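You operate a simulated robot arm through the tools that you are given. There is no shell and no other tool. Be economical: measure what you need, move in short steps, check, and stop when the job is done.

Carry out the task below with a simulated two-armed robot. There is one attempt and no reset: what you move stays moved.

## Task
Put the Pellowmar proof back, switch off the light box and wipe off the smudge.
Fine: proof on the stand, knob at LOW, blue wipe back where it lay. What is to be rubbed or washed off counts as gone when no trace of it is left.
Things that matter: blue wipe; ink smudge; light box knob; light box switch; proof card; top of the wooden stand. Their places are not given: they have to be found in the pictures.

It is judged by the outcome, as a careful person would: the job done as asked, and still so three seconds after it is handed in. It fails if anything else is knocked over, pushed out of place, dropped, spilled or broken.

## Robot
Two 7-joint arms with fingered hands on one trunk that stands fixed in place. Base frame: the origin is at the foot of the trunk, x ahead of it, y to its left, z up; the work surface is at about z = 850. Lengths are in mm, angles in rad, forces in N, time in s.
The left shoulder is at [20, 269, 1172], the right one opposite. Payload 5 kg a hand.
The TCP of each hand is the grasp point between the finger pads, 42 mm short of the fingertips. In the tool frame z runs along the fingers and y along their closing line. The gripper opens to 208 mm. The gripper's body begins 119 mm behind the TCP. The gripper is a hand of 4 fingers: y runs from the thumb to the fingers, the wrist lies at [0, 0, -317] in the tool frame.
Orientation is that of the tool frame in the base frame, as [roll, pitch, yaw] about the fixed x, y, z axes, in that order (R = Rz(yaw) Ry(pitch) Rx(roll)). With the fingers straight down and closing along the base's y, the tool's x points along the base's -x, its y along +y and its z along -z.

## Interface
- The arms move only by the tool play_rows. It takes "left_commands", "right_commands" or both (then of equal length, played together; a hand with none holds still); each is text: rows parted by semicolons, each of 6 numbers parted by spaces: the shift along the tool's x, y, z in cm, then the turn, a rotation vector about the tool's x, y, z in rad. In form: tx ty tz rx ry rz; .... A call has 1 to 20 rows; each row shifts and turns the commanded pose from where the row before left it, along the tool's axes as they then stand. Rows are played at 5 a second. More than 50 mm and 0.15 rad between two rows, and nothing of the call is played. A pose out of reach is approached as far as the arm can. The call stops where the force on the tool passes 80 N (or 10 N more than at its start, if that is more) or the arm is blocked; 0.2 s more then pass. In this call time passes only in rows, and 0.2 s behind the last. It gives the time, the measured TCP pose, the force on the tool (base axes), the opening and the grip force at its end, in the units of the frame above (readings bear some noise), with the torque about the TCP (base axes, N m) and any sound that the robot's microphone picked up.
- Cameras (640 x 400 px; columns grow to the right, rows downward): "scene" is now at [156.6, -28, 1448.6]; the picture's right is [-0.31, -0.95, 0.00], its down [-0.44, 0.14, -0.89] and it looks along [0.84, -0.27, -0.46] (base axes); focal length 324 px, centre (320, 200). "left" rides on the left gripper at [-94, 1, -146] in its tool frame; the picture's right is [-0.01, -1.00, 0.00], its down [0.84, -0.01, -0.54] and it looks along [0.54, -0.01, 0.84] (tool axes); focal length 280 px, centre (320, 200). "right" rides on the right gripper at [94, 1, -146] in its tool frame; the picture's right is [-0.02, 1.00, 0.00], its down [-0.84, -0.01, -0.54] and it looks along [-0.54, -0.01, 0.84] (tool axes); focal length 280 px, centre (320, 200).
- snapshot(camera): a new picture of that camera. The clock stands still meanwhile.
- slide_trunk(by): slides the trunk up (or, below 0, down) by that many mm; the arms and the scene camera ride with it, the base frame stays. It gives what a move gives, with no picture.
- set_fingers(finger1, finger2, finger3, thumb_bend, hand): sets how far each is bent, from 0 (flat) to 1 (curled in); at 0.3 the hand is open as for a grip, at 0.7 the pads meet at the TCP. One left out holds its place. A second passes; each finger stops where it meets its share of the squeeze, and holds until it gets a number again. It is the only way to open and close the hand. It gives what a move gives, with no picture; readings hold the bend of each and the force on the fingers (four entries, about 0 where the hand has none), thumb and palm.
- turn_head(pan, tilt): turns the head with the scene camera to pan (to the left, within 1.396 rad either way) and tilt (down, from -0.506 to 1.204), counted from straight ahead of the robot. It gives what a move gives.
- pixel_to_xyz(camera, pixels): for up to 12 pixels [column, row] of the newest picture of that camera ("zoom" is the newest enlarged one), the place [x, y, z] in the base frame of the surface seen there, good to about 2 mm. The clock stands still meanwhile.
- inspect(camera, box): a new picture of the part [left, top, right, bottom] of that camera's present view, enlarged. The clock stands still meanwhile.
- job_done(): hands the job in; it is judged then, once.

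Keep the steps short. Do not move on a guess: measure, check each grasp and each placing, and mend mistakes. In all there are 80 turns and 56 pictures (those below and enlarged ones count). Leave the grippers open and the arms clear of the work at the hand-in unless told otherwise, and finish with a single line.

The tools are called as name(argument=value, ...) on one line, values as JSON. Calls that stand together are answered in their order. play_rows: Moves the arms, as the interface text tells. Its arguments: {"type":"object","properties":{"left_commands":{"type":"string"},"right_commands":{"type":"string"}},"required":[]} The other tools are called the same way: slide_trunk (by) slides the trunk up or down; set_fingers (finger1, finger2, finger3, thumb_bend, hand) moves the fingers one by one; turn_head (pan, tilt) turns the head that bears the scene camera; snapshot (camera) takes a picture; pixel_to_xyz (camera, pixels) gives the place of the surface under pixels of a picture; inspect (camera, box) takes an enlarged picture of a part of a camera's view; job_done () hands the job in.

At the start:

```text
t: 0.0
left_tcp_pos: [661.5, 133.3, 1276.2]
left_tool_rot: [3.141, 0.0, 3.0]
left_force: [0.1, 0.4, 0.4]
left_wrist_torque: [-0.02, 0.01, 0.02]
left_grip_width: 207.9
left_grasp_force: 0.0
left_shape: jaw
left_bend: [0.3, 0.3, 0.3, 0.3]
left_finger forces: [0.0, 0.0, 0.0, 0.0, 0.1, 0.0]
right_tcp_pos: [716.5, -439.2, 1230.4]
right_tool_rot: [3.141, 0.0, 3.002]
right_force: [0.8, -0.4, 0.3]
right_wrist_torque: [-0.03, -0.02, -0.01]
right_grip_width: 207.6
right_grasp_force: 0.0
right_shape: jaw
right_bend: [0.3, 0.3, 0.3, 0.3]
right_finger forces: [0.0, 0.0, 0.0, 0.0, 0.0, 0.0]
trunk travel left (down, up): [-550.0, 71.0]
head pan, tilt: [-0.314, 0.48]
```

scene: 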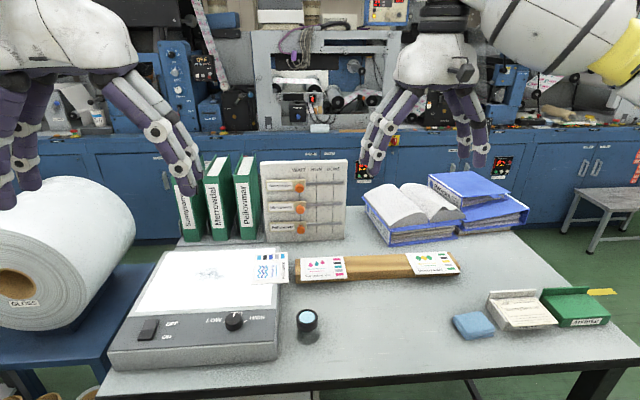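
right: 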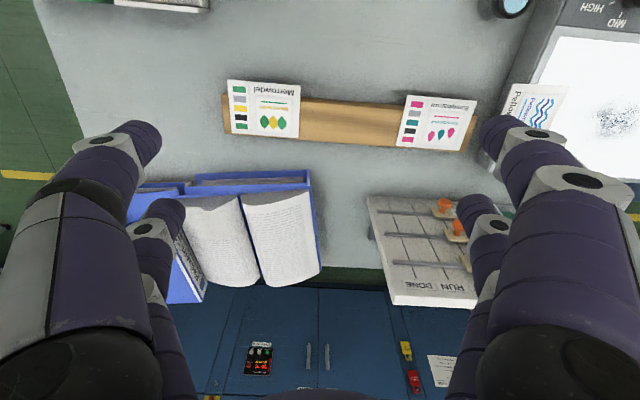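
left: 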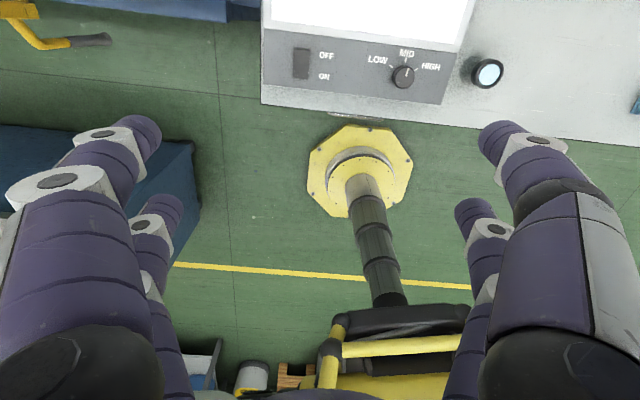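

The light box with its switch and knob is at lower left, a card sits at its right edge (270,267), and the blue wipe is at (473,325). I'll enlarge these areas first.

inspect(camera="scene", box=[100, 230, 340, 380])

inspect(camera="scene", box=[240, 230, 480, 380])

inspect(camera="scene", box=[430, 260, 640, 391])

```text
2.67 times, centred on (220, 305) of scene
```

zoom: 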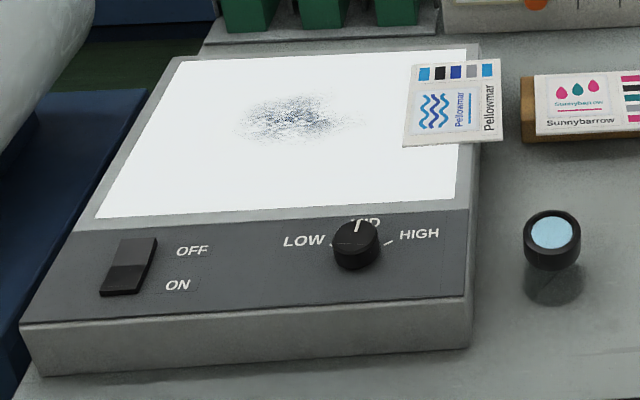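

```text
2.67 times, centred on (360, 305) of scene
```

zoom: 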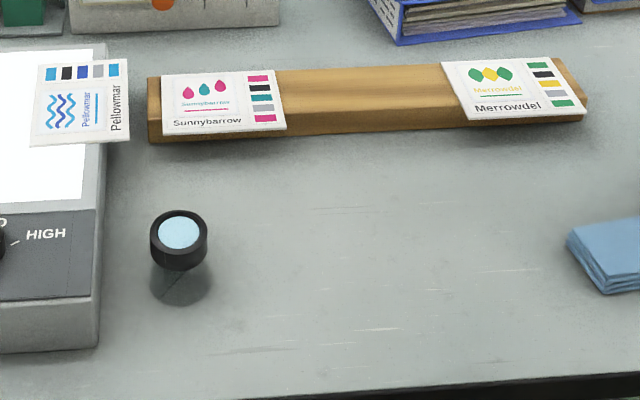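

```text
3.05 times, centred on (535, 326) of scene
```

zoom: 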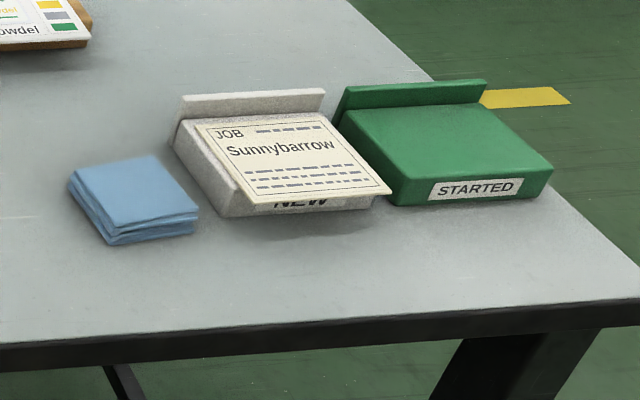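

The proof overhangs the box's right edge, turned 90° from the other two cards on the stand. The knob points to MID and the switch appears to be ON. Next I measure all these places.

pixel_to_xyz(camera="scene", pixels=[[255, 254], [287, 252], [252, 283], [287, 283], [270, 267], [343, 262], [408, 259], [375, 264], [375, 270], [296, 262], [456, 260], [300, 280]])

pixel_to_xyz(camera="scene", pixels=[[234, 318], [233, 326], [150, 323], [145, 335], [208, 274], [190, 275], [235, 275], [208, 265], [208, 284], [135, 311], [164, 252], [270, 311]])

pixel_to_xyz(camera="scene", pixels=[[473, 322], [453, 318], [481, 311], [495, 329], [466, 337], [466, 340], [440, 330], [487, 305], [500, 325], [307, 318], [307, 332], [300, 345]])

snapshot(camera="left")

```text
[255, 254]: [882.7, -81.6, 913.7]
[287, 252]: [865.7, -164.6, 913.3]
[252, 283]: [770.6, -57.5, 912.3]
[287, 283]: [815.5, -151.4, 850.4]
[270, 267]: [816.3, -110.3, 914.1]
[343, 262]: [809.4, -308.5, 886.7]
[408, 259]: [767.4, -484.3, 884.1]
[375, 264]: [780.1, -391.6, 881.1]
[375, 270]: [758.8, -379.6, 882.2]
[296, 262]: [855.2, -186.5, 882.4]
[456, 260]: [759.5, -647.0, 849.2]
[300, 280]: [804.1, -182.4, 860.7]
```

```text
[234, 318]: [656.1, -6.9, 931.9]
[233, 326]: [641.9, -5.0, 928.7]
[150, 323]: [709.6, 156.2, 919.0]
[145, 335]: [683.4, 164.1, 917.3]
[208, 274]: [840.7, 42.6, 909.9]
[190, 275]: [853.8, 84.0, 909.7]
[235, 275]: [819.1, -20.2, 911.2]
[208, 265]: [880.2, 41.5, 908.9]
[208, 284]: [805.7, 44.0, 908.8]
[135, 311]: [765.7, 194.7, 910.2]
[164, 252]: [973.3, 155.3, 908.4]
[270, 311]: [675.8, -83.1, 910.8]
```

```text
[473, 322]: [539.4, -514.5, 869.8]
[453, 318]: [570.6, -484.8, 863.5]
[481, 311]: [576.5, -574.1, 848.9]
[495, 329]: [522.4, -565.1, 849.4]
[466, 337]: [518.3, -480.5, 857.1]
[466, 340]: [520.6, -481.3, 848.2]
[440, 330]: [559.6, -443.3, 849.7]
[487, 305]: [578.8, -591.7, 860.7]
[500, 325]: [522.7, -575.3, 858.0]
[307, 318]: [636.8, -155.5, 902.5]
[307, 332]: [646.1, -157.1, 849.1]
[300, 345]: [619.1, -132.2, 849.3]
```

```text
49 pictures are left
```

left: 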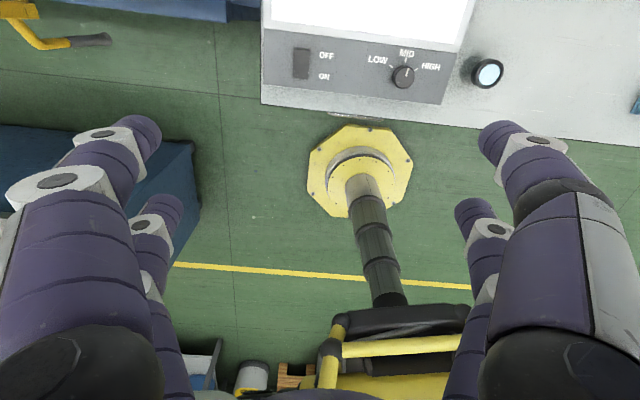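

Measurements are in. The box top is at about z = 910, the stand top at about 882, and the table is turned about 0.3 rad. Before moving I want the shape of the hand, so I'll close the left fingers to 0.7 in free air and look with its camera, plus a right camera picture.

set_fingers(hand="left", finger1=0.7, finger2=0.7, finger3=0.7, thumb_bend=0.7)

snapshot(camera="left")

inspect(camera="scene", box=[0, 0, 320, 200])

```text
t: 1.0
left_tcp_pos: [662.5, 134.1, 1277.0]
left_tool_rot: [-3.14, 0.002, 3.003]
left_force: [0.2, -0.5, -0.5]
left_wrist_torque: [0.0, 0.0, 0.0]
left_grip_width: 10.9
left_grasp_force: 0.1
left_shape: fingers
left_bend: [0.7, 0.7, 0.7, 0.7]
left_finger forces: [0.1, 0.0, 0.1, 0.0, 0.0, 0.0]
right_tcp_pos: [716.7, -440.4, 1229.7]
right_tool_rot: [-3.14, 0.002, 3.0]
right_force: [0.2, 0.1, -0.3]
right_wrist_torque: [-0.01, 0.02, -0.03]
right_grip_width: 207.8
right_grasp_force: 0.0
right_shape: jaw
right_bend: [0.3, 0.3, 0.3, 0.3]
right_finger forces: [0.1, 0.0, 0.0, 0.0, 0.0, 0.1]
trunk travel left (down, up): [-550.0, 71.0]
head pan, tilt: [-0.314, 0.48]
```

```text
48 pictures are left
```

left: 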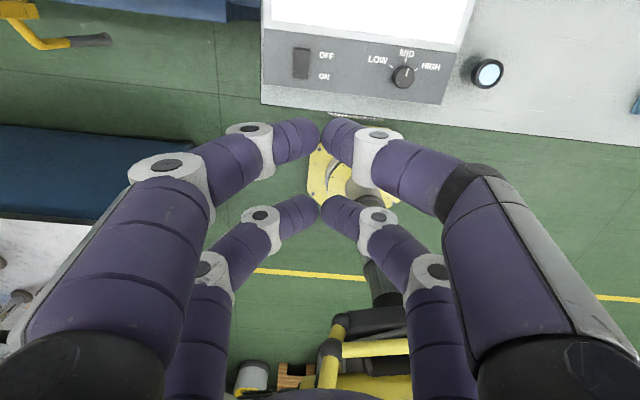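

```text
2.00 times, centred on (160, 100) of scene
```

zoom: 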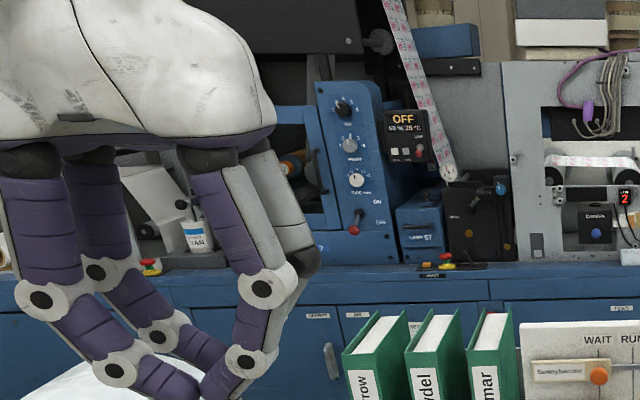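

The hand has two facing pairs of digits. I'll measure where the tips lie.

pixel_to_xyz(camera="left", pixels=[[310, 132], [332, 128], [306, 205], [335, 203], [312, 145], [328, 145], [295, 140], [345, 140], [302, 64], [403, 76], [406, 52], [377, 60]])

inspect(camera="left", box=[260, 20, 480, 110])

inspect(camera="right", box=[200, 0, 640, 275])

```text
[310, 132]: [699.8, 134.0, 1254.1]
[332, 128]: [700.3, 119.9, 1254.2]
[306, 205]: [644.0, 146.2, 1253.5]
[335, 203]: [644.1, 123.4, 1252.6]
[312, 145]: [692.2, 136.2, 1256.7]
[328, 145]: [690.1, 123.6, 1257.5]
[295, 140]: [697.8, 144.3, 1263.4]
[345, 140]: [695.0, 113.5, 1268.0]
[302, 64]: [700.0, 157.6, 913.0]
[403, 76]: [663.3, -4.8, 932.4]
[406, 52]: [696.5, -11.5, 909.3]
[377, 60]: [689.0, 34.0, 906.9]
```

```text
2.91 times, centred on (370, 65) of left
```

zoom: 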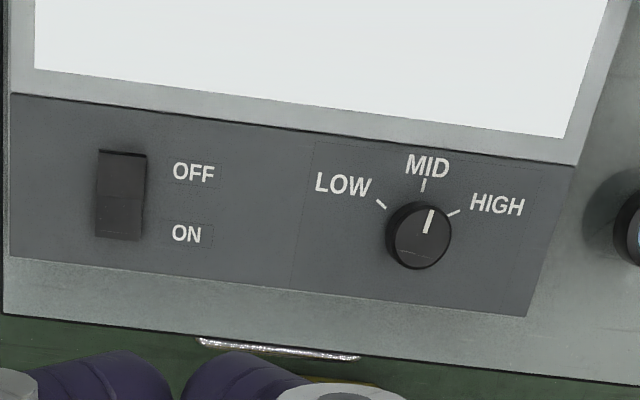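

```text
1.45 times, centred on (420, 138) of right
```

zoom: 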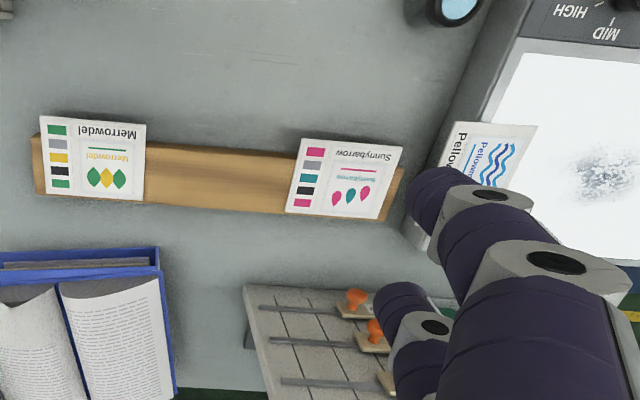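

Now measuring the stand edges and neighbour cards in this enlarged right view, at zoom pixels such as Sunnybarrow's corners (300,138) and (403,147).

pixel_to_xyz(camera="zoom", pixels=[[303, 141], [400, 149], [288, 208], [378, 218], [43, 119], [144, 126], [142, 199], [215, 156], [215, 170], [215, 204], [461, 124], [534, 128]])

pixel_to_xyz(camera="zoom", pixels=[[200, 150], [200, 154], [200, 158], [200, 190], [200, 200], [200, 205], [250, 156], [250, 162], [250, 208], [440, 165], [398, 195], [585, 170]])

```text
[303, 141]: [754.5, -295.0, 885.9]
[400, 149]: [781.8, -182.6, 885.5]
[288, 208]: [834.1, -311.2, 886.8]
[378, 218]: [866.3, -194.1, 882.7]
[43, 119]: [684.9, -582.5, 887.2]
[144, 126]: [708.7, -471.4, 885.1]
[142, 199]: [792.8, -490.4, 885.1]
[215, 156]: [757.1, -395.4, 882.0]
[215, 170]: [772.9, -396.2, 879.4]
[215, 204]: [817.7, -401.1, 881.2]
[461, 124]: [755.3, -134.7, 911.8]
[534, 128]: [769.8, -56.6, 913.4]
```

```text
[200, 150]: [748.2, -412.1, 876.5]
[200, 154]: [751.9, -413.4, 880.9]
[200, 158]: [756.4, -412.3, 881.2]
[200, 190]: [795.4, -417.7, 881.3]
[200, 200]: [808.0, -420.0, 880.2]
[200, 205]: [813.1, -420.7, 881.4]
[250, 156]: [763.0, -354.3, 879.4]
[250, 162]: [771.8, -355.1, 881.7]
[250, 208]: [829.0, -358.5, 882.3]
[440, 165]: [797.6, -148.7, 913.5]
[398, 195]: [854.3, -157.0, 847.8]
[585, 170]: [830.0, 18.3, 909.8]
```

The cards measure about 117 × 84 × 4 mm and the gap on the stand is about 182 mm. The proof overhangs the box by about 20 mm, so I can pinch its long ends in that overhang with one finger pair. First I need to know which digit is which, so I'll set different bends on the right hand in free air.

set_fingers(hand="right", finger1=1.0, finger2=0.0, finger3=0.7, thumb_bend=0.4)

snapshot(camera="right")

inspect(camera="scene", box=[320, 0, 640, 200])

```text
t: 2.0
left_tcp_pos: [662.1, 134.4, 1278.1]
left_tool_rot: [-3.141, -0.002, 3.001]
left_force: [-0.2, 0.7, 0.0]
left_wrist_torque: [-0.01, -0.03, 0.0]
left_grip_width: 11.0
left_grasp_force: 0.0
left_shape: fingers
left_bend: [0.7, 0.7, 0.7, 0.7]
left_finger forces: [0.0, 0.0, 0.0, 0.0, 0.0, 0.0]
right_tcp_pos: [716.9, -440.9, 1229.7]
right_tool_rot: [3.141, 0.001, 3.001]
right_force: [-0.2, -0.1, 1.1]
right_wrist_torque: [0.02, 0.01, 0.01]
right_grip_width: 88.2
right_grasp_force: 0.1
right_shape: fingers
right_bend: [1.0, 0.0, 0.7, 0.4]
right_finger forces: [0.0, 0.0, 0.0, 0.0, 0.1, 0.0]
trunk travel left (down, up): [-550.0, 71.0]
head pan, tilt: [-0.314, 0.48]
```

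```text
44 pictures are left
```

right: 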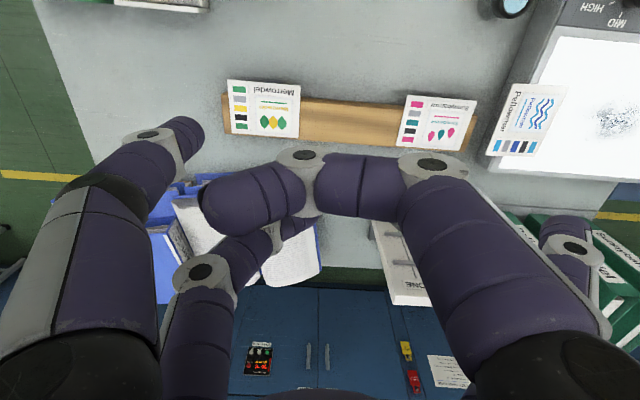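

```text
2.00 times, centred on (480, 100) of scene
```

zoom: 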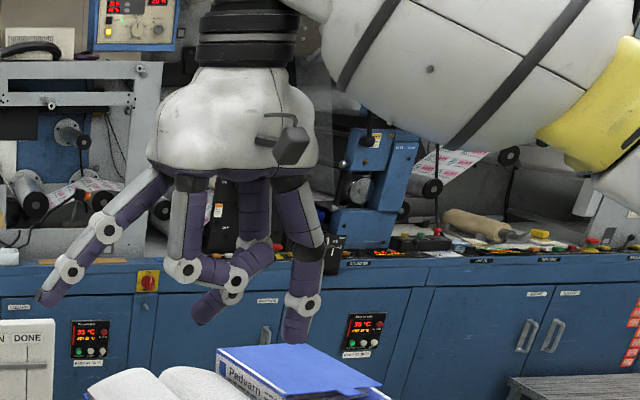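

The digits are identified for the right hand. Thumb and finger1 form the near pair (tool +x), and finger3 and finger2 form the far pair (tool −x). Next I measure the tip places at these bends.

pixel_to_xyz(camera="right", pixels=[[190, 122], [198, 135], [205, 205], [215, 228], [285, 165], [560, 222], [550, 230], [305, 225], [310, 220], [435, 165], [580, 255], [300, 152]])

inspect(camera="right", box=[440, 20, 600, 180])

```text
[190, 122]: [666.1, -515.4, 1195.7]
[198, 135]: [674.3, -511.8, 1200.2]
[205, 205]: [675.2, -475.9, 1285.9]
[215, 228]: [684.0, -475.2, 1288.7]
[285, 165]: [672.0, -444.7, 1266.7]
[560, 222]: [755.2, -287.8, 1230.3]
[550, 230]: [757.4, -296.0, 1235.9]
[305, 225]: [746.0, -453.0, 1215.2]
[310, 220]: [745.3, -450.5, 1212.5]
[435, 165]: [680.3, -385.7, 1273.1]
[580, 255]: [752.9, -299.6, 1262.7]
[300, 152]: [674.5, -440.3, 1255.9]
```

```text
2.50 times, centred on (520, 100) of right
```

zoom: 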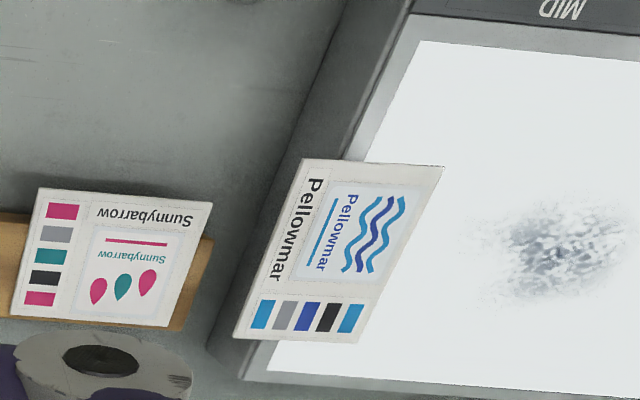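

Measuring the proof's corners and the box's top right edge in this zoom.

pixel_to_xyz(camera="zoom", pixels=[[305, 163], [438, 169], [356, 338], [238, 334], [338, 168], [352, 150], [348, 150], [356, 150], [360, 150], [248, 368], [255, 360], [262, 350]])

pixel_to_xyz(camera="scene", pixels=[[264, 236], [347, 228], [300, 240], [340, 238], [307, 311], [299, 318], [315, 318], [307, 325], [285, 262], [308, 280], [320, 282], [275, 248]])

```text
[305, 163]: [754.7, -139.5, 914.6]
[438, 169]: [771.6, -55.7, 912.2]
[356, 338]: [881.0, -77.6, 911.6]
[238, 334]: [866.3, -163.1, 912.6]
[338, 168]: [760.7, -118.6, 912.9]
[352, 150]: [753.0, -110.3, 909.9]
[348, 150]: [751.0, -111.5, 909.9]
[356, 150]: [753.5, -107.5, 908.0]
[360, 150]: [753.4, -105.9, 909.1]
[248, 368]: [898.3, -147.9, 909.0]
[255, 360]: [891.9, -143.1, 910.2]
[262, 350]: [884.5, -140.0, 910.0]
```

```text
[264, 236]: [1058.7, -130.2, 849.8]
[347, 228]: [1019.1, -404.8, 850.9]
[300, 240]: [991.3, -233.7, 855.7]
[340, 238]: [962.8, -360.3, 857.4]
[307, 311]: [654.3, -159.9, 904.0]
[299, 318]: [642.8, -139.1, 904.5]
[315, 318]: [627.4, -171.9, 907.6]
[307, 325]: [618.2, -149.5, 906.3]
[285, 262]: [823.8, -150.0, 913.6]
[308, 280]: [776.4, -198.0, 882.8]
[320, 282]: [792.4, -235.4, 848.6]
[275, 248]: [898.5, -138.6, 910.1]
```

The proof's centre is about (818.6,-109.1), turned −0.204 rad, and it overhangs by about 25 mm. I'll grip with finger2 and finger3, splaying finger1 and curling the thumb out of the way, then turn the hand by −1.507 rad about tool z.

set_fingers(hand="right", finger1=0.0, finger2=0.4, finger3=0.4)

set_fingers(hand="right", thumb_bend=1.0)

play_rows(right_commands="0 0 0 0 0 -0.137; 0 0 0 0 0 -0.137; 0 0 0 0 0 -0.137; 0 0 0 0 0 -0.137; 0 0 0 0 0 -0.137; 0 0 0 0 0 -0.137; 0 0 0 0 0 -0.137; 0 0 0 0 0 -0.137; 0 0 0 0 0 -0.137; 0 0 0 0 0 -0.137; 0 0 0 0 0 -0.137")

```text
t: 3.0
left_tcp_pos: [660.7, 133.4, 1277.6]
left_tool_rot: [-3.14, -0.001, 3.002]
left_force: [-0.1, -0.6, -0.1]
left_wrist_torque: [-0.04, 0.0, -0.04]
left_grip_width: 10.9
left_grasp_force: 0.1
left_shape: fingers
left_bend: [0.7, 0.7, 0.7, 0.7]
left_finger forces: [0.0, 0.1, 0.0, 0.0, 0.1, 0.0]
right_tcp_pos: [718.1, -440.5, 1228.9]
right_tool_rot: [3.141, 0.0, 3.0]
right_force: [-0.3, -0.1, -0.7]
right_wrist_torque: [-0.04, 0.01, -0.04]
right_grip_width: 242.0
right_grasp_force: 0.1
right_shape: fingers
right_bend: [0.0, 0.4, 0.4, 0.4]
right_finger forces: [0.0, 0.0, 0.0, 0.1, 0.0, 0.0]
trunk travel left (down, up): [-550.0, 71.0]
head pan, tilt: [-0.314, 0.48]
```

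```text
t: 4.0
left_tcp_pos: [661.1, 134.0, 1275.9]
left_tool_rot: [3.141, -0.001, 3.001]
left_force: [0.5, -0.5, -0.1]
left_wrist_torque: [-0.03, 0.02, -0.02]
left_grip_width: 11.0
left_grasp_force: 0.0
left_shape: fingers
left_bend: [0.7, 0.7, 0.7, 0.7]
left_finger forces: [0.0, 0.0, 0.1, 0.0, 0.0, 0.0]
right_tcp_pos: [716.1, -440.0, 1229.5]
right_tool_rot: [-3.14, 0.001, 3.001]
right_force: [-0.4, -0.2, -0.7]
right_wrist_torque: [0.04, 0.02, 0.03]
right_grip_width: 107.0
right_grasp_force: 0.1
right_shape: fingers
right_bend: [0.0, 0.4, 0.4, 1.0]
right_finger forces: [0.1, 0.0, 0.1, 0.0, 0.1, 0.0]
trunk travel left (down, up): [-550.0, 71.0]
head pan, tilt: [-0.314, 0.48]
```

```text
t: 6.4
left_tcp_pos: [662.2, 133.1, 1277.5]
left_tool_rot: [3.141, -0.001, 3.004]
left_force: [0.5, 0.1, -0.4]
left_wrist_torque: [0.01, 0.02, 0.02]
left_grip_width: 11.1
left_grasp_force: 0.1
left_shape: fingers
left_bend: [0.7, 0.7, 0.7, 0.7]
left_finger forces: [0.0, 0.0, 0.0, 0.1, 0.1, 0.1]
right_tcp_pos: [717.0, -439.7, 1229.8]
right_tool_rot: [-3.141, 0.0, -1.774]
right_force: [-0.3, 0.3, 0.0]
right_wrist_torque: [0.03, -0.03, 0.0]
right_grip_width: 107.5
right_grasp_force: 0.0
right_shape: fingers
right_bend: [0.0, 0.4, 0.4, 1.0]
right_finger forces: [0.1, 0.1, 0.0, 0.0, 0.0, 0.0]
trunk travel left (down, up): [-550.0, 71.0]
head pan, tilt: [-0.314, 0.48]
```

Rotation is reached (yaw −1.774). Now I move above the card, to TCP (806.5,-168.3,1010).

play_rows(right_commands="-3.55 -0.41 2.75 0 0 0; -3.55 -0.41 2.75 0 0 0; -3.55 -0.41 2.75 0 0 0; -3.55 -0.41 2.75 0 0 0; -3.55 -0.41 2.75 0 0 0; -3.55 -0.41 2.75 0 0 0; -3.55 -0.41 2.75 0 0 0; -3.55 -0.41 2.75 0 0 0; 0 0 0 0 0 0")

snapshot(camera="right")

snapshot(camera="scene")

```text
t: 8.4
left_tcp_pos: [660.5, 131.6, 1277.4]
left_tool_rot: [3.141, 0.001, 2.999]
left_force: [-1.2, -0.3, -0.1]
left_wrist_torque: [0.07, -0.06, 0.04]
left_grip_width: 10.9
left_grasp_force: 0.1
left_shape: fingers
left_bend: [0.7, 0.7, 0.7, 0.7]
left_finger forces: [0.0, 0.0, 0.0, 0.0, 0.1, 0.1]
right_tcp_pos: [810.3, -168.5, 1012.0]
right_tool_rot: [-3.14, 0.003, -1.779]
right_force: [-0.3, 0.0, 0.0]
right_wrist_torque: [0.1, -0.03, 0.0]
right_grip_width: 107.2
right_grasp_force: 0.0
right_shape: fingers
right_bend: [0.0, 0.4, 0.4, 1.0]
right_finger forces: [0.0, 0.0, 0.0, 0.0, 0.0, 0.0]
trunk travel left (down, up): [-550.0, 71.0]
head pan, tilt: [-0.314, 0.48]
```

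```text
41 pictures are left
```

right: 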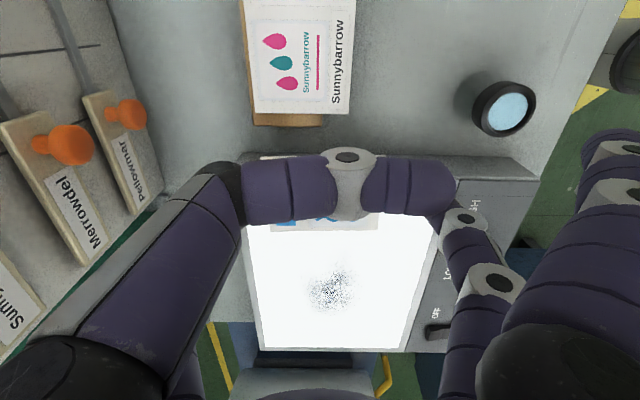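

```text
40 pictures are left
```

scene: 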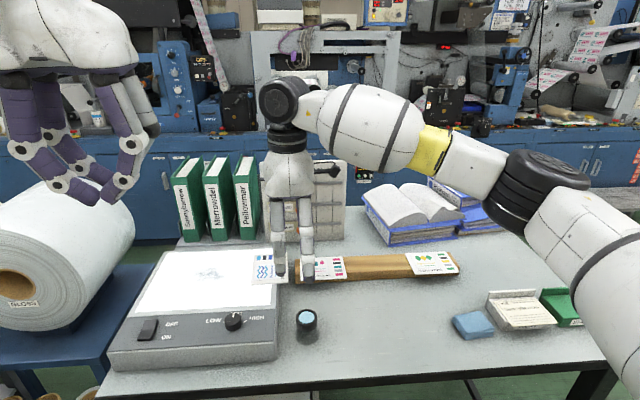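

The hand is above the card. I'll look closer at where the gripping pair stands relative to it.

inspect(camera="scene", box=[220, 180, 380, 300])

play_rows(right_commands="0 0.3 0 0 0 0; 0 0 0 0 0 0")

```text
3.33 times, centred on (300, 240) of scene
```

zoom: 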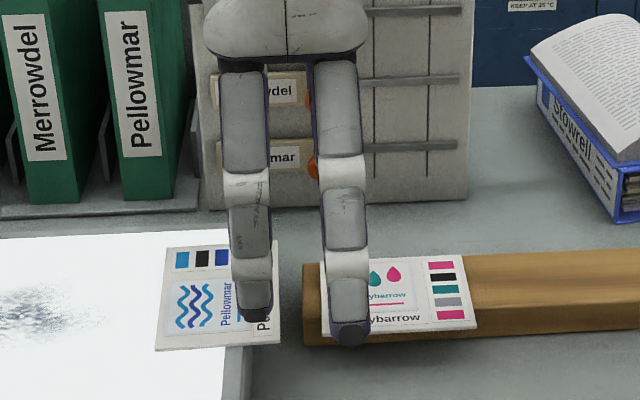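

```text
t: 9.0
left_tcp_pos: [662.4, 133.4, 1276.5]
left_tool_rot: [-3.141, 0.0, 3.002]
left_force: [-0.3, 0.6, 0.4]
left_wrist_torque: [-0.02, 0.01, 0.0]
left_grip_width: 11.2
left_grasp_force: 0.1
left_shape: fingers
left_bend: [0.7, 0.7, 0.7, 0.7]
left_finger forces: [0.1, 0.0, 0.0, 0.0, 0.1, 0.0]
right_tcp_pos: [806.3, -167.7, 1010.7]
right_tool_rot: [-3.141, 0.001, -1.776]
right_force: [-0.2, 0.1, 0.5]
right_wrist_torque: [-0.03, -0.03, -0.03]
right_grip_width: 106.9
right_grasp_force: 0.0
right_shape: fingers
right_bend: [0.0, 0.4, 0.4, 1.0]
right_finger forces: [0.1, 0.1, 0.0, 0.0, 0.0, 0.0]
trunk travel left (down, up): [-550.0, 71.0]
head pan, tilt: [-0.314, 0.48]
```

Position is now right (806.3,-167.7). I'll measure the finger2 tip and the splayed finger1 tip before descending.

inspect(camera="scene", box=[220, 180, 380, 300])

pixel_to_xyz(camera="zoom", pixels=[[255, 316], [254, 300], [240, 300], [270, 300], [352, 332], [348, 300], [252, 260]])

```text
3.33 times, centred on (300, 240) of scene
```

zoom: 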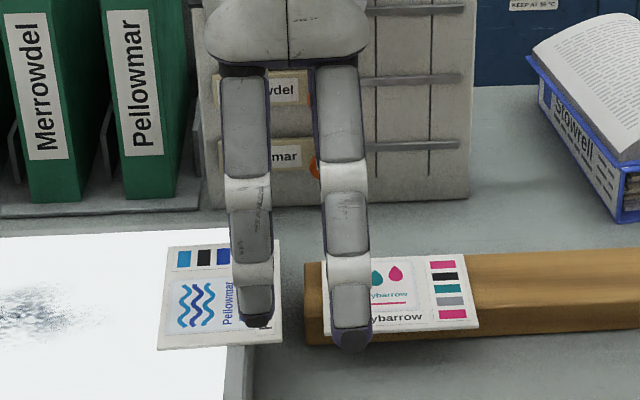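

```text
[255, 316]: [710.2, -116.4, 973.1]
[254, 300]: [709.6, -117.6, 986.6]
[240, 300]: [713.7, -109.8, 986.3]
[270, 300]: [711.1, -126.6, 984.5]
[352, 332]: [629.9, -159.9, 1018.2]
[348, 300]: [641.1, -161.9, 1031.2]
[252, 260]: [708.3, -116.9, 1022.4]
```

The finger pair sits 30 mm inboard of the TCP, so I shift +5 mm along tool x to clear the box wall, then descend 76 mm.

play_rows(right_commands="0.5 0 0 0 0 0; 0 0 2 0 0 0; 0 0 2 0 0 0; 0 0 2 0 0 0; 0 0 1.5 0 0 0; 0 0 0 0 0 0")

inspect(camera="scene", box=[220, 200, 380, 320])

```text
t: 10.4
left_tcp_pos: [661.3, 132.2, 1277.5]
left_tool_rot: [-3.141, 0.001, 3.002]
left_force: [-0.7, 1.2, 0.4]
left_wrist_torque: [0.03, -0.02, 0.01]
left_grip_width: 11.0
left_grasp_force: 0.1
left_shape: fingers
left_bend: [0.7, 0.7, 0.7, 0.7]
left_finger forces: [0.0, 0.0, 0.0, 0.0, 0.0, 0.0]
right_tcp_pos: [803.1, -170.8, 934.0]
right_tool_rot: [3.141, -0.001, -1.779]
right_force: [-1.9, -8.9, 1.4]
right_wrist_torque: [-0.29, -0.06, -0.9]
right_grip_width: 106.9
right_grasp_force: 4.6
right_shape: fingers
right_bend: [0.0, 0.4, 0.4, 1.0]
right_finger forces: [0.0, 0.0, 9.5, 0.1, 0.0, 0.0]
trunk travel left (down, up): [-550.0, 71.0]
head pan, tilt: [-0.314, 0.48]
```

```text
3.33 times, centred on (300, 260) of scene
```

zoom: 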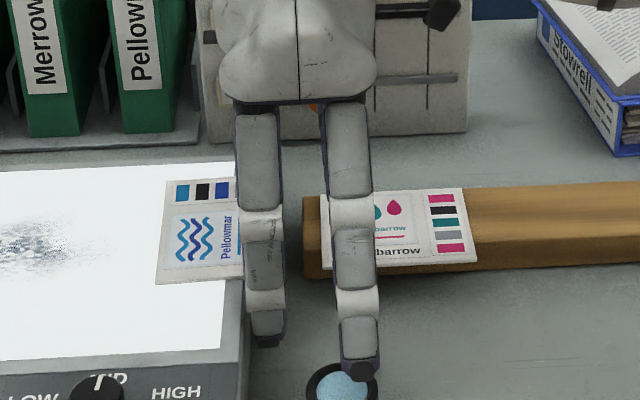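

The far finger (finger3) is pressed against the box wall with 9 N, pushing the hand toward −y. I back off 6 mm to the right.

play_rows(right_commands="0.3 0 0 0 0 0; 0.3 0 0 0 0 0; 0 0 0 0 0 0")

inspect(camera="scene", box=[220, 200, 380, 320])

pixel_to_xyz(camera="zoom", pixels=[[160, 283], [222, 280], [166, 182], [200, 282], [267, 325], [255, 325], [280, 325], [245, 215], [363, 370]])

```text
t: 11.2
left_tcp_pos: [661.9, 134.3, 1276.8]
left_tool_rot: [3.14, 0.0, 3.003]
left_force: [-0.8, 0.3, -0.5]
left_wrist_torque: [-0.01, 0.0, 0.0]
left_grip_width: 11.4
left_grasp_force: 0.2
left_shape: fingers
left_bend: [0.7, 0.7, 0.7, 0.7]
left_finger forces: [0.0, 0.0, 0.0, 0.1, 0.0, 0.0]
right_tcp_pos: [802.1, -176.7, 934.9]
right_tool_rot: [3.141, 0.001, -1.774]
right_force: [0.7, 0.1, 0.8]
right_wrist_torque: [-0.03, 0.02, 0.04]
right_grip_width: 107.2
right_grasp_force: 0.0
right_shape: fingers
right_bend: [0.0, 0.4, 0.4, 1.0]
right_finger forces: [0.0, 0.0, 0.0, 0.0, 0.0, 0.0]
trunk travel left (down, up): [-550.0, 71.0]
head pan, tilt: [-0.314, 0.48]
```

```text
3.33 times, centred on (300, 260) of scene
```

zoom: 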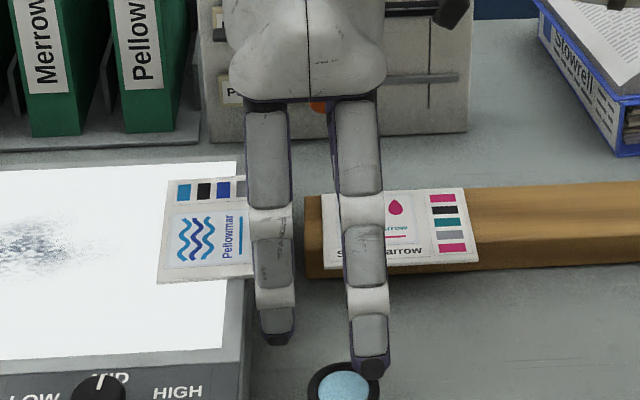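

```text
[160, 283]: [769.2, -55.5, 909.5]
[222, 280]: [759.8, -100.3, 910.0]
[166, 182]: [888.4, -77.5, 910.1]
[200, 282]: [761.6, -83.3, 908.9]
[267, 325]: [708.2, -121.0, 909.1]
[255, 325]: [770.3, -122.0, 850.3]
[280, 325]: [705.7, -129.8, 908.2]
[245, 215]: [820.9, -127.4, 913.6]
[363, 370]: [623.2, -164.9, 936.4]
```

No contact remains and the card hasn't moved. I centre 3 mm forward and close the pair finger2 and finger3 gently onto the card's ends.

play_rows(right_commands="0 -0.3 0 0 0 0; 0 0 0 0 0 0")

set_fingers(hand="right", finger2=0.47, finger3=0.47)

set_fingers(hand="right", finger2=0.53, finger3=0.53)

inspect(camera="scene", box=[220, 200, 380, 320])

```text
t: 11.8
left_tcp_pos: [661.2, 133.5, 1277.6]
left_tool_rot: [-3.141, 0.0, 3.003]
left_force: [1.0, 0.0, 0.2]
left_wrist_torque: [0.01, -0.05, 0.03]
left_grip_width: 11.3
left_grasp_force: 0.1
left_shape: fingers
left_bend: [0.7, 0.7, 0.7, 0.7]
left_finger forces: [0.0, 0.0, 0.0, 0.0, 0.1, 0.1]
right_tcp_pos: [804.9, -179.1, 934.9]
right_tool_rot: [3.141, 0.0, -1.777]
right_force: [0.5, 0.3, -0.1]
right_wrist_torque: [-0.01, 0.0, -0.02]
right_grip_width: 107.0
right_grasp_force: 0.1
right_shape: fingers
right_bend: [0.0, 0.4, 0.4, 1.0]
right_finger forces: [0.1, 0.0, 0.0, 0.0, 0.0, 0.1]
trunk travel left (down, up): [-550.0, 71.0]
head pan, tilt: [-0.314, 0.48]
```

```text
t: 12.8
left_tcp_pos: [661.8, 133.8, 1276.6]
left_tool_rot: [-3.14, 0.003, 3.001]
left_force: [0.0, -0.6, 0.0]
left_wrist_torque: [0.03, -0.03, 0.01]
left_grip_width: 11.2
left_grasp_force: 0.0
left_shape: fingers
left_bend: [0.7, 0.7, 0.7, 0.7]
left_finger forces: [0.0, 0.1, 0.0, 0.0, 0.0, 0.0]
right_tcp_pos: [804.1, -177.8, 933.7]
right_tool_rot: [3.14, -0.001, -1.777]
right_force: [-0.6, 0.2, 0.7]
right_wrist_torque: [0.01, -0.02, 0.02]
right_grip_width: 106.9
right_grasp_force: 0.0
right_shape: fingers
right_bend: [0.0, 0.47, 0.47, 1.0]
right_finger forces: [0.0, 0.0, 0.0, 0.1, 0.0, 0.0]
trunk travel left (down, up): [-550.0, 71.0]
head pan, tilt: [-0.314, 0.48]
```

```text
t: 13.8
left_tcp_pos: [661.6, 133.1, 1276.4]
left_tool_rot: [-3.141, -0.001, 3.003]
left_force: [0.2, -0.2, -0.1]
left_wrist_torque: [-0.01, 0.0, 0.01]
left_grip_width: 11.1
left_grasp_force: 0.1
left_shape: fingers
left_bend: [0.7, 0.7, 0.7, 0.7]
left_finger forces: [0.0, 0.1, 0.0, 0.0, 0.0, 0.0]
right_tcp_pos: [804.4, -178.2, 934.0]
right_tool_rot: [3.141, 0.0, -1.775]
right_force: [0.5, -0.3, -0.4]
right_wrist_torque: [-0.01, 0.01, -0.01]
right_grip_width: 107.0
right_grasp_force: 6.0
right_shape: fingers
right_bend: [0.0, 0.49, 0.49, 1.0]
right_finger forces: [0.0, 5.5, 5.4, 0.0, 0.0, 0.0]
trunk travel left (down, up): [-550.0, 71.0]
head pan, tilt: [-0.314, 0.48]
```

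```text
3.33 times, centred on (300, 260) of scene
```

zoom: 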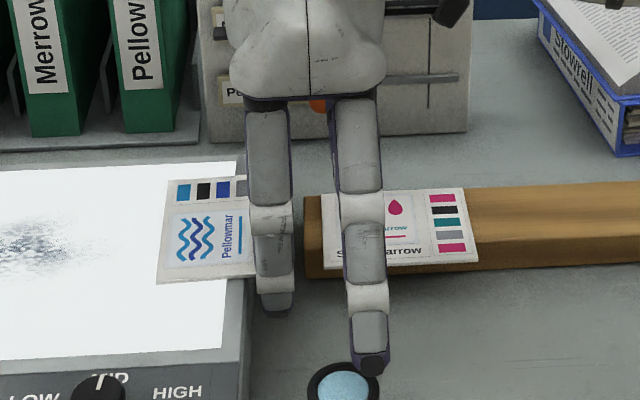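

Both fingers stopped on the card at 0.49 with about 5.5 N each. I lift 30 mm slowly and check.

play_rows(right_commands="0 0 -0.5 0 0 0; 0 0 -1 0 0 0; 0 0 -1.5 0 0 0; 0 0 0 0 0 0")

inspect(camera="scene", box=[220, 180, 380, 300])

```text
t: 14.8
left_tcp_pos: [661.9, 133.7, 1277.0]
left_tool_rot: [-3.14, 0.001, 3.002]
left_force: [-0.2, 0.1, -0.3]
left_wrist_torque: [-0.01, 0.04, 0.03]
left_grip_width: 11.0
left_grasp_force: 0.1
left_shape: fingers
left_bend: [0.7, 0.7, 0.7, 0.7]
left_finger forces: [0.0, 0.0, 0.0, 0.1, 0.0, 0.1]
right_tcp_pos: [805.7, -178.9, 964.7]
right_tool_rot: [3.14, 0.0, -1.777]
right_force: [0.0, 0.4, 0.0]
right_wrist_torque: [-0.01, 0.01, 0.0]
right_grip_width: 107.0
right_grasp_force: 5.1
right_shape: fingers
right_bend: [0.0, 0.49, 0.49, 1.0]
right_finger forces: [0.0, 5.4, 5.4, 0.0, 0.0, 0.1]
trunk travel left (down, up): [-550.0, 71.0]
head pan, tilt: [-0.314, 0.48]
```

```text
3.33 times, centred on (300, 240) of scene
```

zoom: 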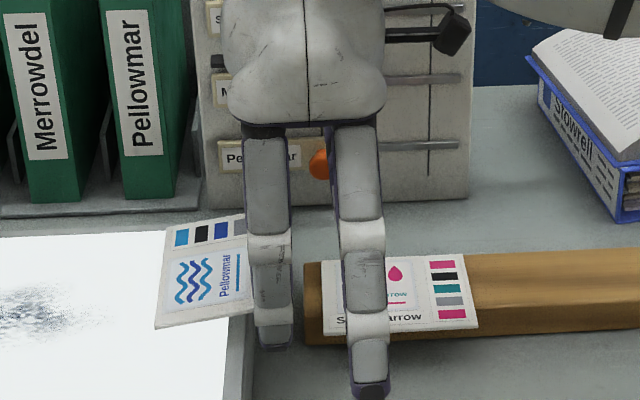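

The card came up, but its free end droops a little. I'll measure the tilt.

pixel_to_xyz(camera="zoom", pixels=[[160, 322], [170, 238], [235, 220], [235, 300], [200, 270]])

play_rows(right_commands="0 0 -1.5 0 0 0; 0 0 -2 0 0 0; 0 0 -2 0 0 0; 0 0 -1 0 0 0; 0 0 0 0 0 0")

inspect(camera="scene", box=[200, 140, 400, 290])

```text
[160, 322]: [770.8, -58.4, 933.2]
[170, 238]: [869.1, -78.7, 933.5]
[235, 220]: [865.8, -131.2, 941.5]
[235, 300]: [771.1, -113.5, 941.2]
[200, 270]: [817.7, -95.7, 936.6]
```

```text
t: 16.0
left_tcp_pos: [662.8, 134.1, 1278.4]
left_tool_rot: [3.141, 0.001, 3.003]
left_force: [-0.9, -0.1, 0.1]
left_wrist_torque: [-0.02, -0.01, 0.01]
left_grip_width: 10.8
left_grasp_force: 0.0
left_shape: fingers
left_bend: [0.7, 0.7, 0.7, 0.7]
left_finger forces: [0.1, 0.0, 0.1, 0.0, 0.1, 0.0]
right_tcp_pos: [805.2, -177.0, 1031.7]
right_tool_rot: [-3.141, 0.0, -1.776]
right_force: [0.6, 0.2, -0.2]
right_wrist_torque: [-0.05, 0.0, -0.01]
right_grip_width: 107.0
right_grasp_force: 5.6
right_shape: fingers
right_bend: [0.0, 0.49, 0.49, 1.0]
right_finger forces: [0.1, 5.3, 5.3, 0.0, 0.1, 0.1]
trunk travel left (down, up): [-550.0, 71.0]
head pan, tilt: [-0.314, 0.48]
```

```text
2.67 times, centred on (300, 215) of scene
```

zoom: 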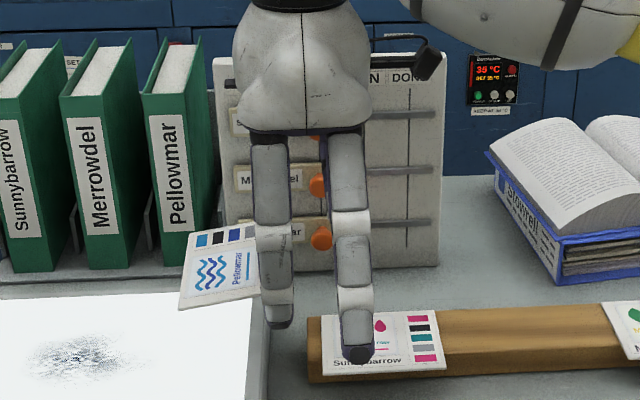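

The card's tilt is about 0.15 rad and the grip is steady at 5.3 N. I carry it to above the gap on the stand and turn 1.60 rad clockwise, so its label side faces the robot like the others.

play_rows(right_commands="2.67 0.716 0 0 0 0; 2.67 0.716 0 0 0 0; 2.67 0.716 0 0 0 0; 2.67 0.716 0 0 0 0; 2.67 0.716 0 0 0 0; 2.67 0.716 0 0 0 0; 2.67 0.716 0 0 0 0; 2.67 0.716 0 0 0 0; 0 0 0 0 0 0.1457; 0 0 0 0 0 0.1457; 0 0 0 0 0 0.1457; 0 0 0 0 0 0.1457; 0 0 0 0 0 0.1457; 0 0 0 0 0 0.1457; 0 0 0 0 0 0.1457; 0 0 0 0 0 0.1457; 0 0 0 0 0 0.1457; 0 0 0 0 0 0.1457; 0 0 0 0 0 0.1457; 0 0 0 0 0 0")

inspect(camera="scene", box=[280, 140, 480, 290])

snapshot(camera="right")

```text
t: 20.2
left_tcp_pos: [661.8, 133.9, 1277.7]
left_tool_rot: [3.141, 0.0, 3.002]
left_force: [0.1, -0.1, 0.7]
left_wrist_torque: [-0.02, 0.03, 0.05]
left_grip_width: 11.3
left_grasp_force: 0.0
left_shape: fingers
left_bend: [0.7, 0.7, 0.7, 0.7]
left_finger forces: [0.0, 0.0, 0.0, 0.0, 0.1, 0.0]
right_tcp_pos: [703.8, -375.6, 1029.4]
right_tool_rot: [3.141, -0.001, 2.903]
right_force: [0.5, 0.6, -0.9]
right_wrist_torque: [-0.02, 0.03, 0.01]
right_grip_width: 107.1
right_grasp_force: 5.6
right_shape: fingers
right_bend: [0.0, 0.49, 0.49, 1.0]
right_finger forces: [0.0, 5.2, 5.2, 0.0, 0.0, 0.0]
trunk travel left (down, up): [-550.0, 71.0]
head pan, tilt: [-0.314, 0.48]
```

```text
2.67 times, centred on (380, 215) of scene
```

zoom: 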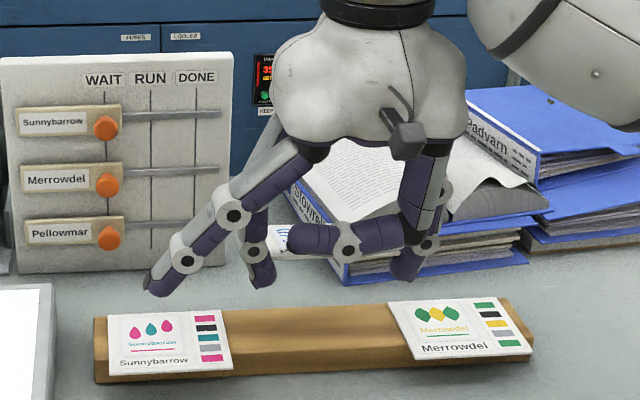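

```text
31 pictures are left
```

right: 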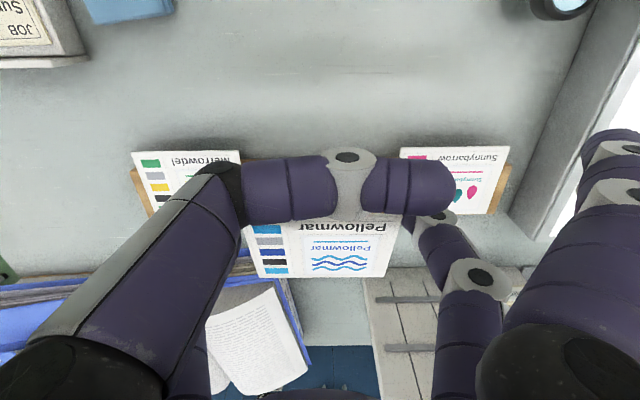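

The card is held between the fingers and oriented correctly. I'll measure its far corners and middle to check the landing position.

pixel_to_xyz(camera="right", pixels=[[383, 272], [260, 275], [320, 274], [392, 232], [255, 232], [330, 235]])

```text
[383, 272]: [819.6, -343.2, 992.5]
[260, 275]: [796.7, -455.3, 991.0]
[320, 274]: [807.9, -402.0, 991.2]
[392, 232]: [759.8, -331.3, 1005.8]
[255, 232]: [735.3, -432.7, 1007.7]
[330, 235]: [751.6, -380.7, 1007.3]
```

The lateral position matches. The card droops 0.22 rad, which will level out on the stand. I descend to just above contact, then slowly to TCP z≈907.

play_rows(right_commands="0 0 2 0 0 0; 0 0 2 0 0 0; 0 0 2 0 0 0; 0 0 2 0 0 0; 0 0 1 0 0 0; 0 0 0.5 0 0 0; 0 0 0.5 0 0 0; 0 0 0.5 0 0 0; 0 0 0.5 0 0 0; 0 0 0.5 0 0 0; 0 0 0 0 0 0")

snapshot(camera="right")

pixel_to_xyz(camera="right", pixels=[[383, 272], [260, 275], [320, 274], [392, 232], [255, 232], [330, 235]])

```text
t: 22.6
left_tcp_pos: [662.0, 134.0, 1277.6]
left_tool_rot: [3.14, -0.001, 3.002]
left_force: [0.0, -0.1, 0.3]
left_wrist_torque: [0.02, -0.02, -0.03]
left_grip_width: 11.0
left_grasp_force: 0.0
left_shape: fingers
left_bend: [0.7, 0.7, 0.7, 0.7]
left_finger forces: [0.0, 0.0, 0.1, 0.0, 0.0, 0.0]
right_tcp_pos: [703.3, -376.0, 913.9]
right_tool_rot: [3.141, -0.002, 2.903]
right_force: [0.2, 0.4, -0.2]
right_wrist_torque: [-0.04, 0.03, 0.02]
right_grip_width: 106.9
right_grasp_force: 5.3
right_shape: fingers
right_bend: [0.0, 0.49, 0.49, 1.0]
right_finger forces: [0.1, 5.2, 5.2, 0.0, 0.0, 0.0]
trunk travel left (down, up): [-550.0, 71.0]
head pan, tilt: [-0.314, 0.48]
```

```text
30 pictures are left
```

right: 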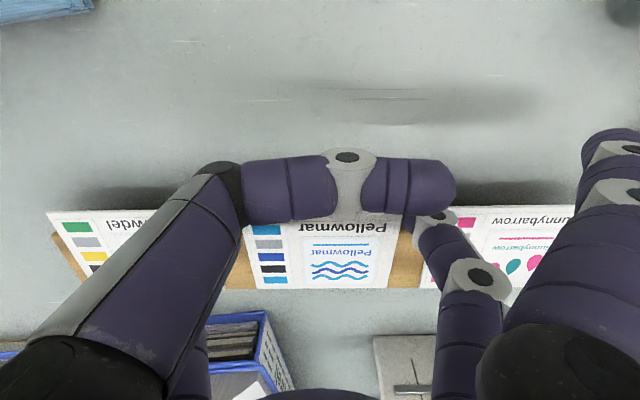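

```text
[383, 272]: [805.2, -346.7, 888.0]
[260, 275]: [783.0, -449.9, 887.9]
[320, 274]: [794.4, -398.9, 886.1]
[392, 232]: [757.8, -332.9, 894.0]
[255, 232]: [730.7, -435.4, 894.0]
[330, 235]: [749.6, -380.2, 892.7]
```

The back edge has touched and the card is levelling. It needs another 8 mm down in small steps.

play_rows(right_commands="0 0 0.3 0 0 0; 0 0 0.3 0 0 0; 0 0 0.2 0 0 0; 0 0 0 0 0 0")

snapshot(camera="right")

pixel_to_xyz(camera="right", pixels=[[375, 278], [265, 278], [320, 278], [392, 232], [255, 232], [330, 235], [225, 240], [225, 275], [500, 215], [65, 215]])

```text
t: 23.6
left_tcp_pos: [661.1, 133.5, 1277.3]
left_tool_rot: [3.141, 0.0, 3.001]
left_force: [-0.8, -1.0, -0.3]
left_wrist_torque: [0.01, -0.02, 0.02]
left_grip_width: 11.2
left_grasp_force: 0.1
left_shape: fingers
left_bend: [0.7, 0.7, 0.7, 0.7]
left_finger forces: [0.1, 0.1, 0.0, 0.0, 0.0, 0.0]
right_tcp_pos: [704.9, -375.7, 906.8]
right_tool_rot: [3.141, 0.0, 2.904]
right_force: [0.0, -0.8, -0.8]
right_wrist_torque: [-0.02, 0.0, 0.03]
right_grip_width: 107.3
right_grasp_force: 5.2
right_shape: fingers
right_bend: [0.0, 0.49, 0.49, 1.0]
right_finger forces: [0.0, 5.2, 5.2, 0.0, 0.0, 0.0]
trunk travel left (down, up): [-550.0, 71.0]
head pan, tilt: [-0.314, 0.48]
```

```text
29 pictures are left
```

right: 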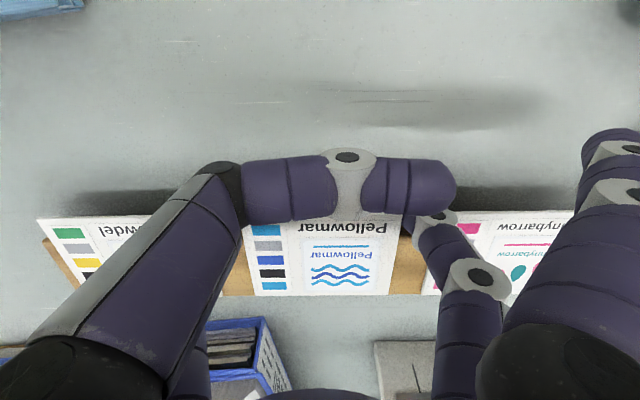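

```text
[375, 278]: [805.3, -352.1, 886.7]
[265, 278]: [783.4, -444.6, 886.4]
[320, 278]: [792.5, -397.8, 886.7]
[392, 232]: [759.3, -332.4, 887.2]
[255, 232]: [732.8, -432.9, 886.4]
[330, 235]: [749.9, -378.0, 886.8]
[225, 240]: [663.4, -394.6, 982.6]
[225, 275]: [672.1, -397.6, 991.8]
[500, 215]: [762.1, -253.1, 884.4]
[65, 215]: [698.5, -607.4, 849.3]
```

The card is level at z≈886.7, the same as its neighbours. I release slightly, checking clearance to the neighbours, then rise.

set_fingers(hand="right", finger2=0.46, finger3=0.46)

play_rows(right_commands="0 0 -0.5 0 0 0; 0 0 -2 0 0 0; 0 0 -4 0 0 0; 0 0 -4.5 0 0 0; 0 0 -4.5 0 0 0; 0 0 0 0 0 0")

inspect(camera="scene", box=[280, 200, 480, 325])

```text
t: 24.6
left_tcp_pos: [661.4, 133.7, 1277.2]
left_tool_rot: [3.14, 0.0, 3.001]
left_force: [-0.4, -0.4, -0.1]
left_wrist_torque: [0.01, -0.02, 0.0]
left_grip_width: 11.1
left_grasp_force: 0.1
left_shape: fingers
left_bend: [0.7, 0.7, 0.7, 0.7]
left_finger forces: [0.0, 0.1, 0.1, 0.0, 0.0, 0.1]
right_tcp_pos: [705.3, -375.8, 906.2]
right_tool_rot: [3.141, 0.0, 2.905]
right_force: [-1.0, 0.5, 0.4]
right_wrist_torque: [0.01, 0.01, -0.01]
right_grip_width: 107.3
right_grasp_force: 0.1
right_shape: fingers
right_bend: [0.0, 0.46, 0.46, 1.0]
right_finger forces: [0.0, 0.1, 0.1, 0.1, 0.1, 0.0]
trunk travel left (down, up): [-550.0, 71.0]
head pan, tilt: [-0.314, 0.48]
```

```text
t: 26.0
left_tcp_pos: [662.3, 133.0, 1275.2]
left_tool_rot: [-3.141, 0.0, 3.002]
left_force: [1.1, -0.6, -0.8]
left_wrist_torque: [0.07, 0.06, 0.01]
left_grip_width: 11.0
left_grasp_force: 0.1
left_shape: fingers
left_bend: [0.7, 0.7, 0.7, 0.7]
left_finger forces: [0.0, 0.1, 0.1, 0.1, 0.0, 0.0]
right_tcp_pos: [705.0, -374.7, 1060.4]
right_tool_rot: [-3.141, 0.002, 2.902]
right_force: [-0.1, -0.1, 0.1]
right_wrist_torque: [0.05, 0.06, -0.02]
right_grip_width: 107.1
right_grasp_force: 0.1
right_shape: fingers
right_bend: [0.0, 0.46, 0.46, 1.0]
right_finger forces: [0.0, 0.0, 0.0, 0.1, 0.0, 0.1]
trunk travel left (down, up): [-550.0, 71.0]
head pan, tilt: [-0.314, 0.48]
```

```text
3.20 times, centred on (380, 262) of scene
```

zoom: 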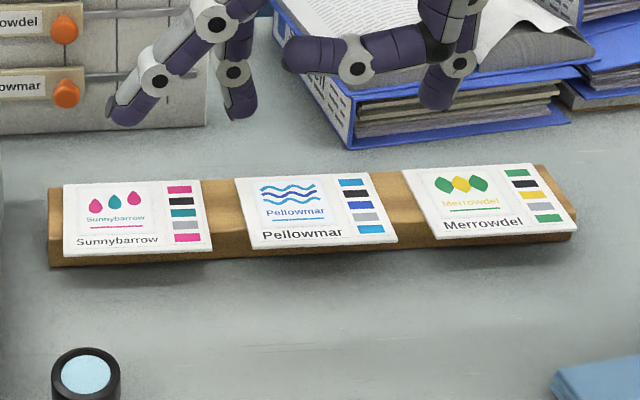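

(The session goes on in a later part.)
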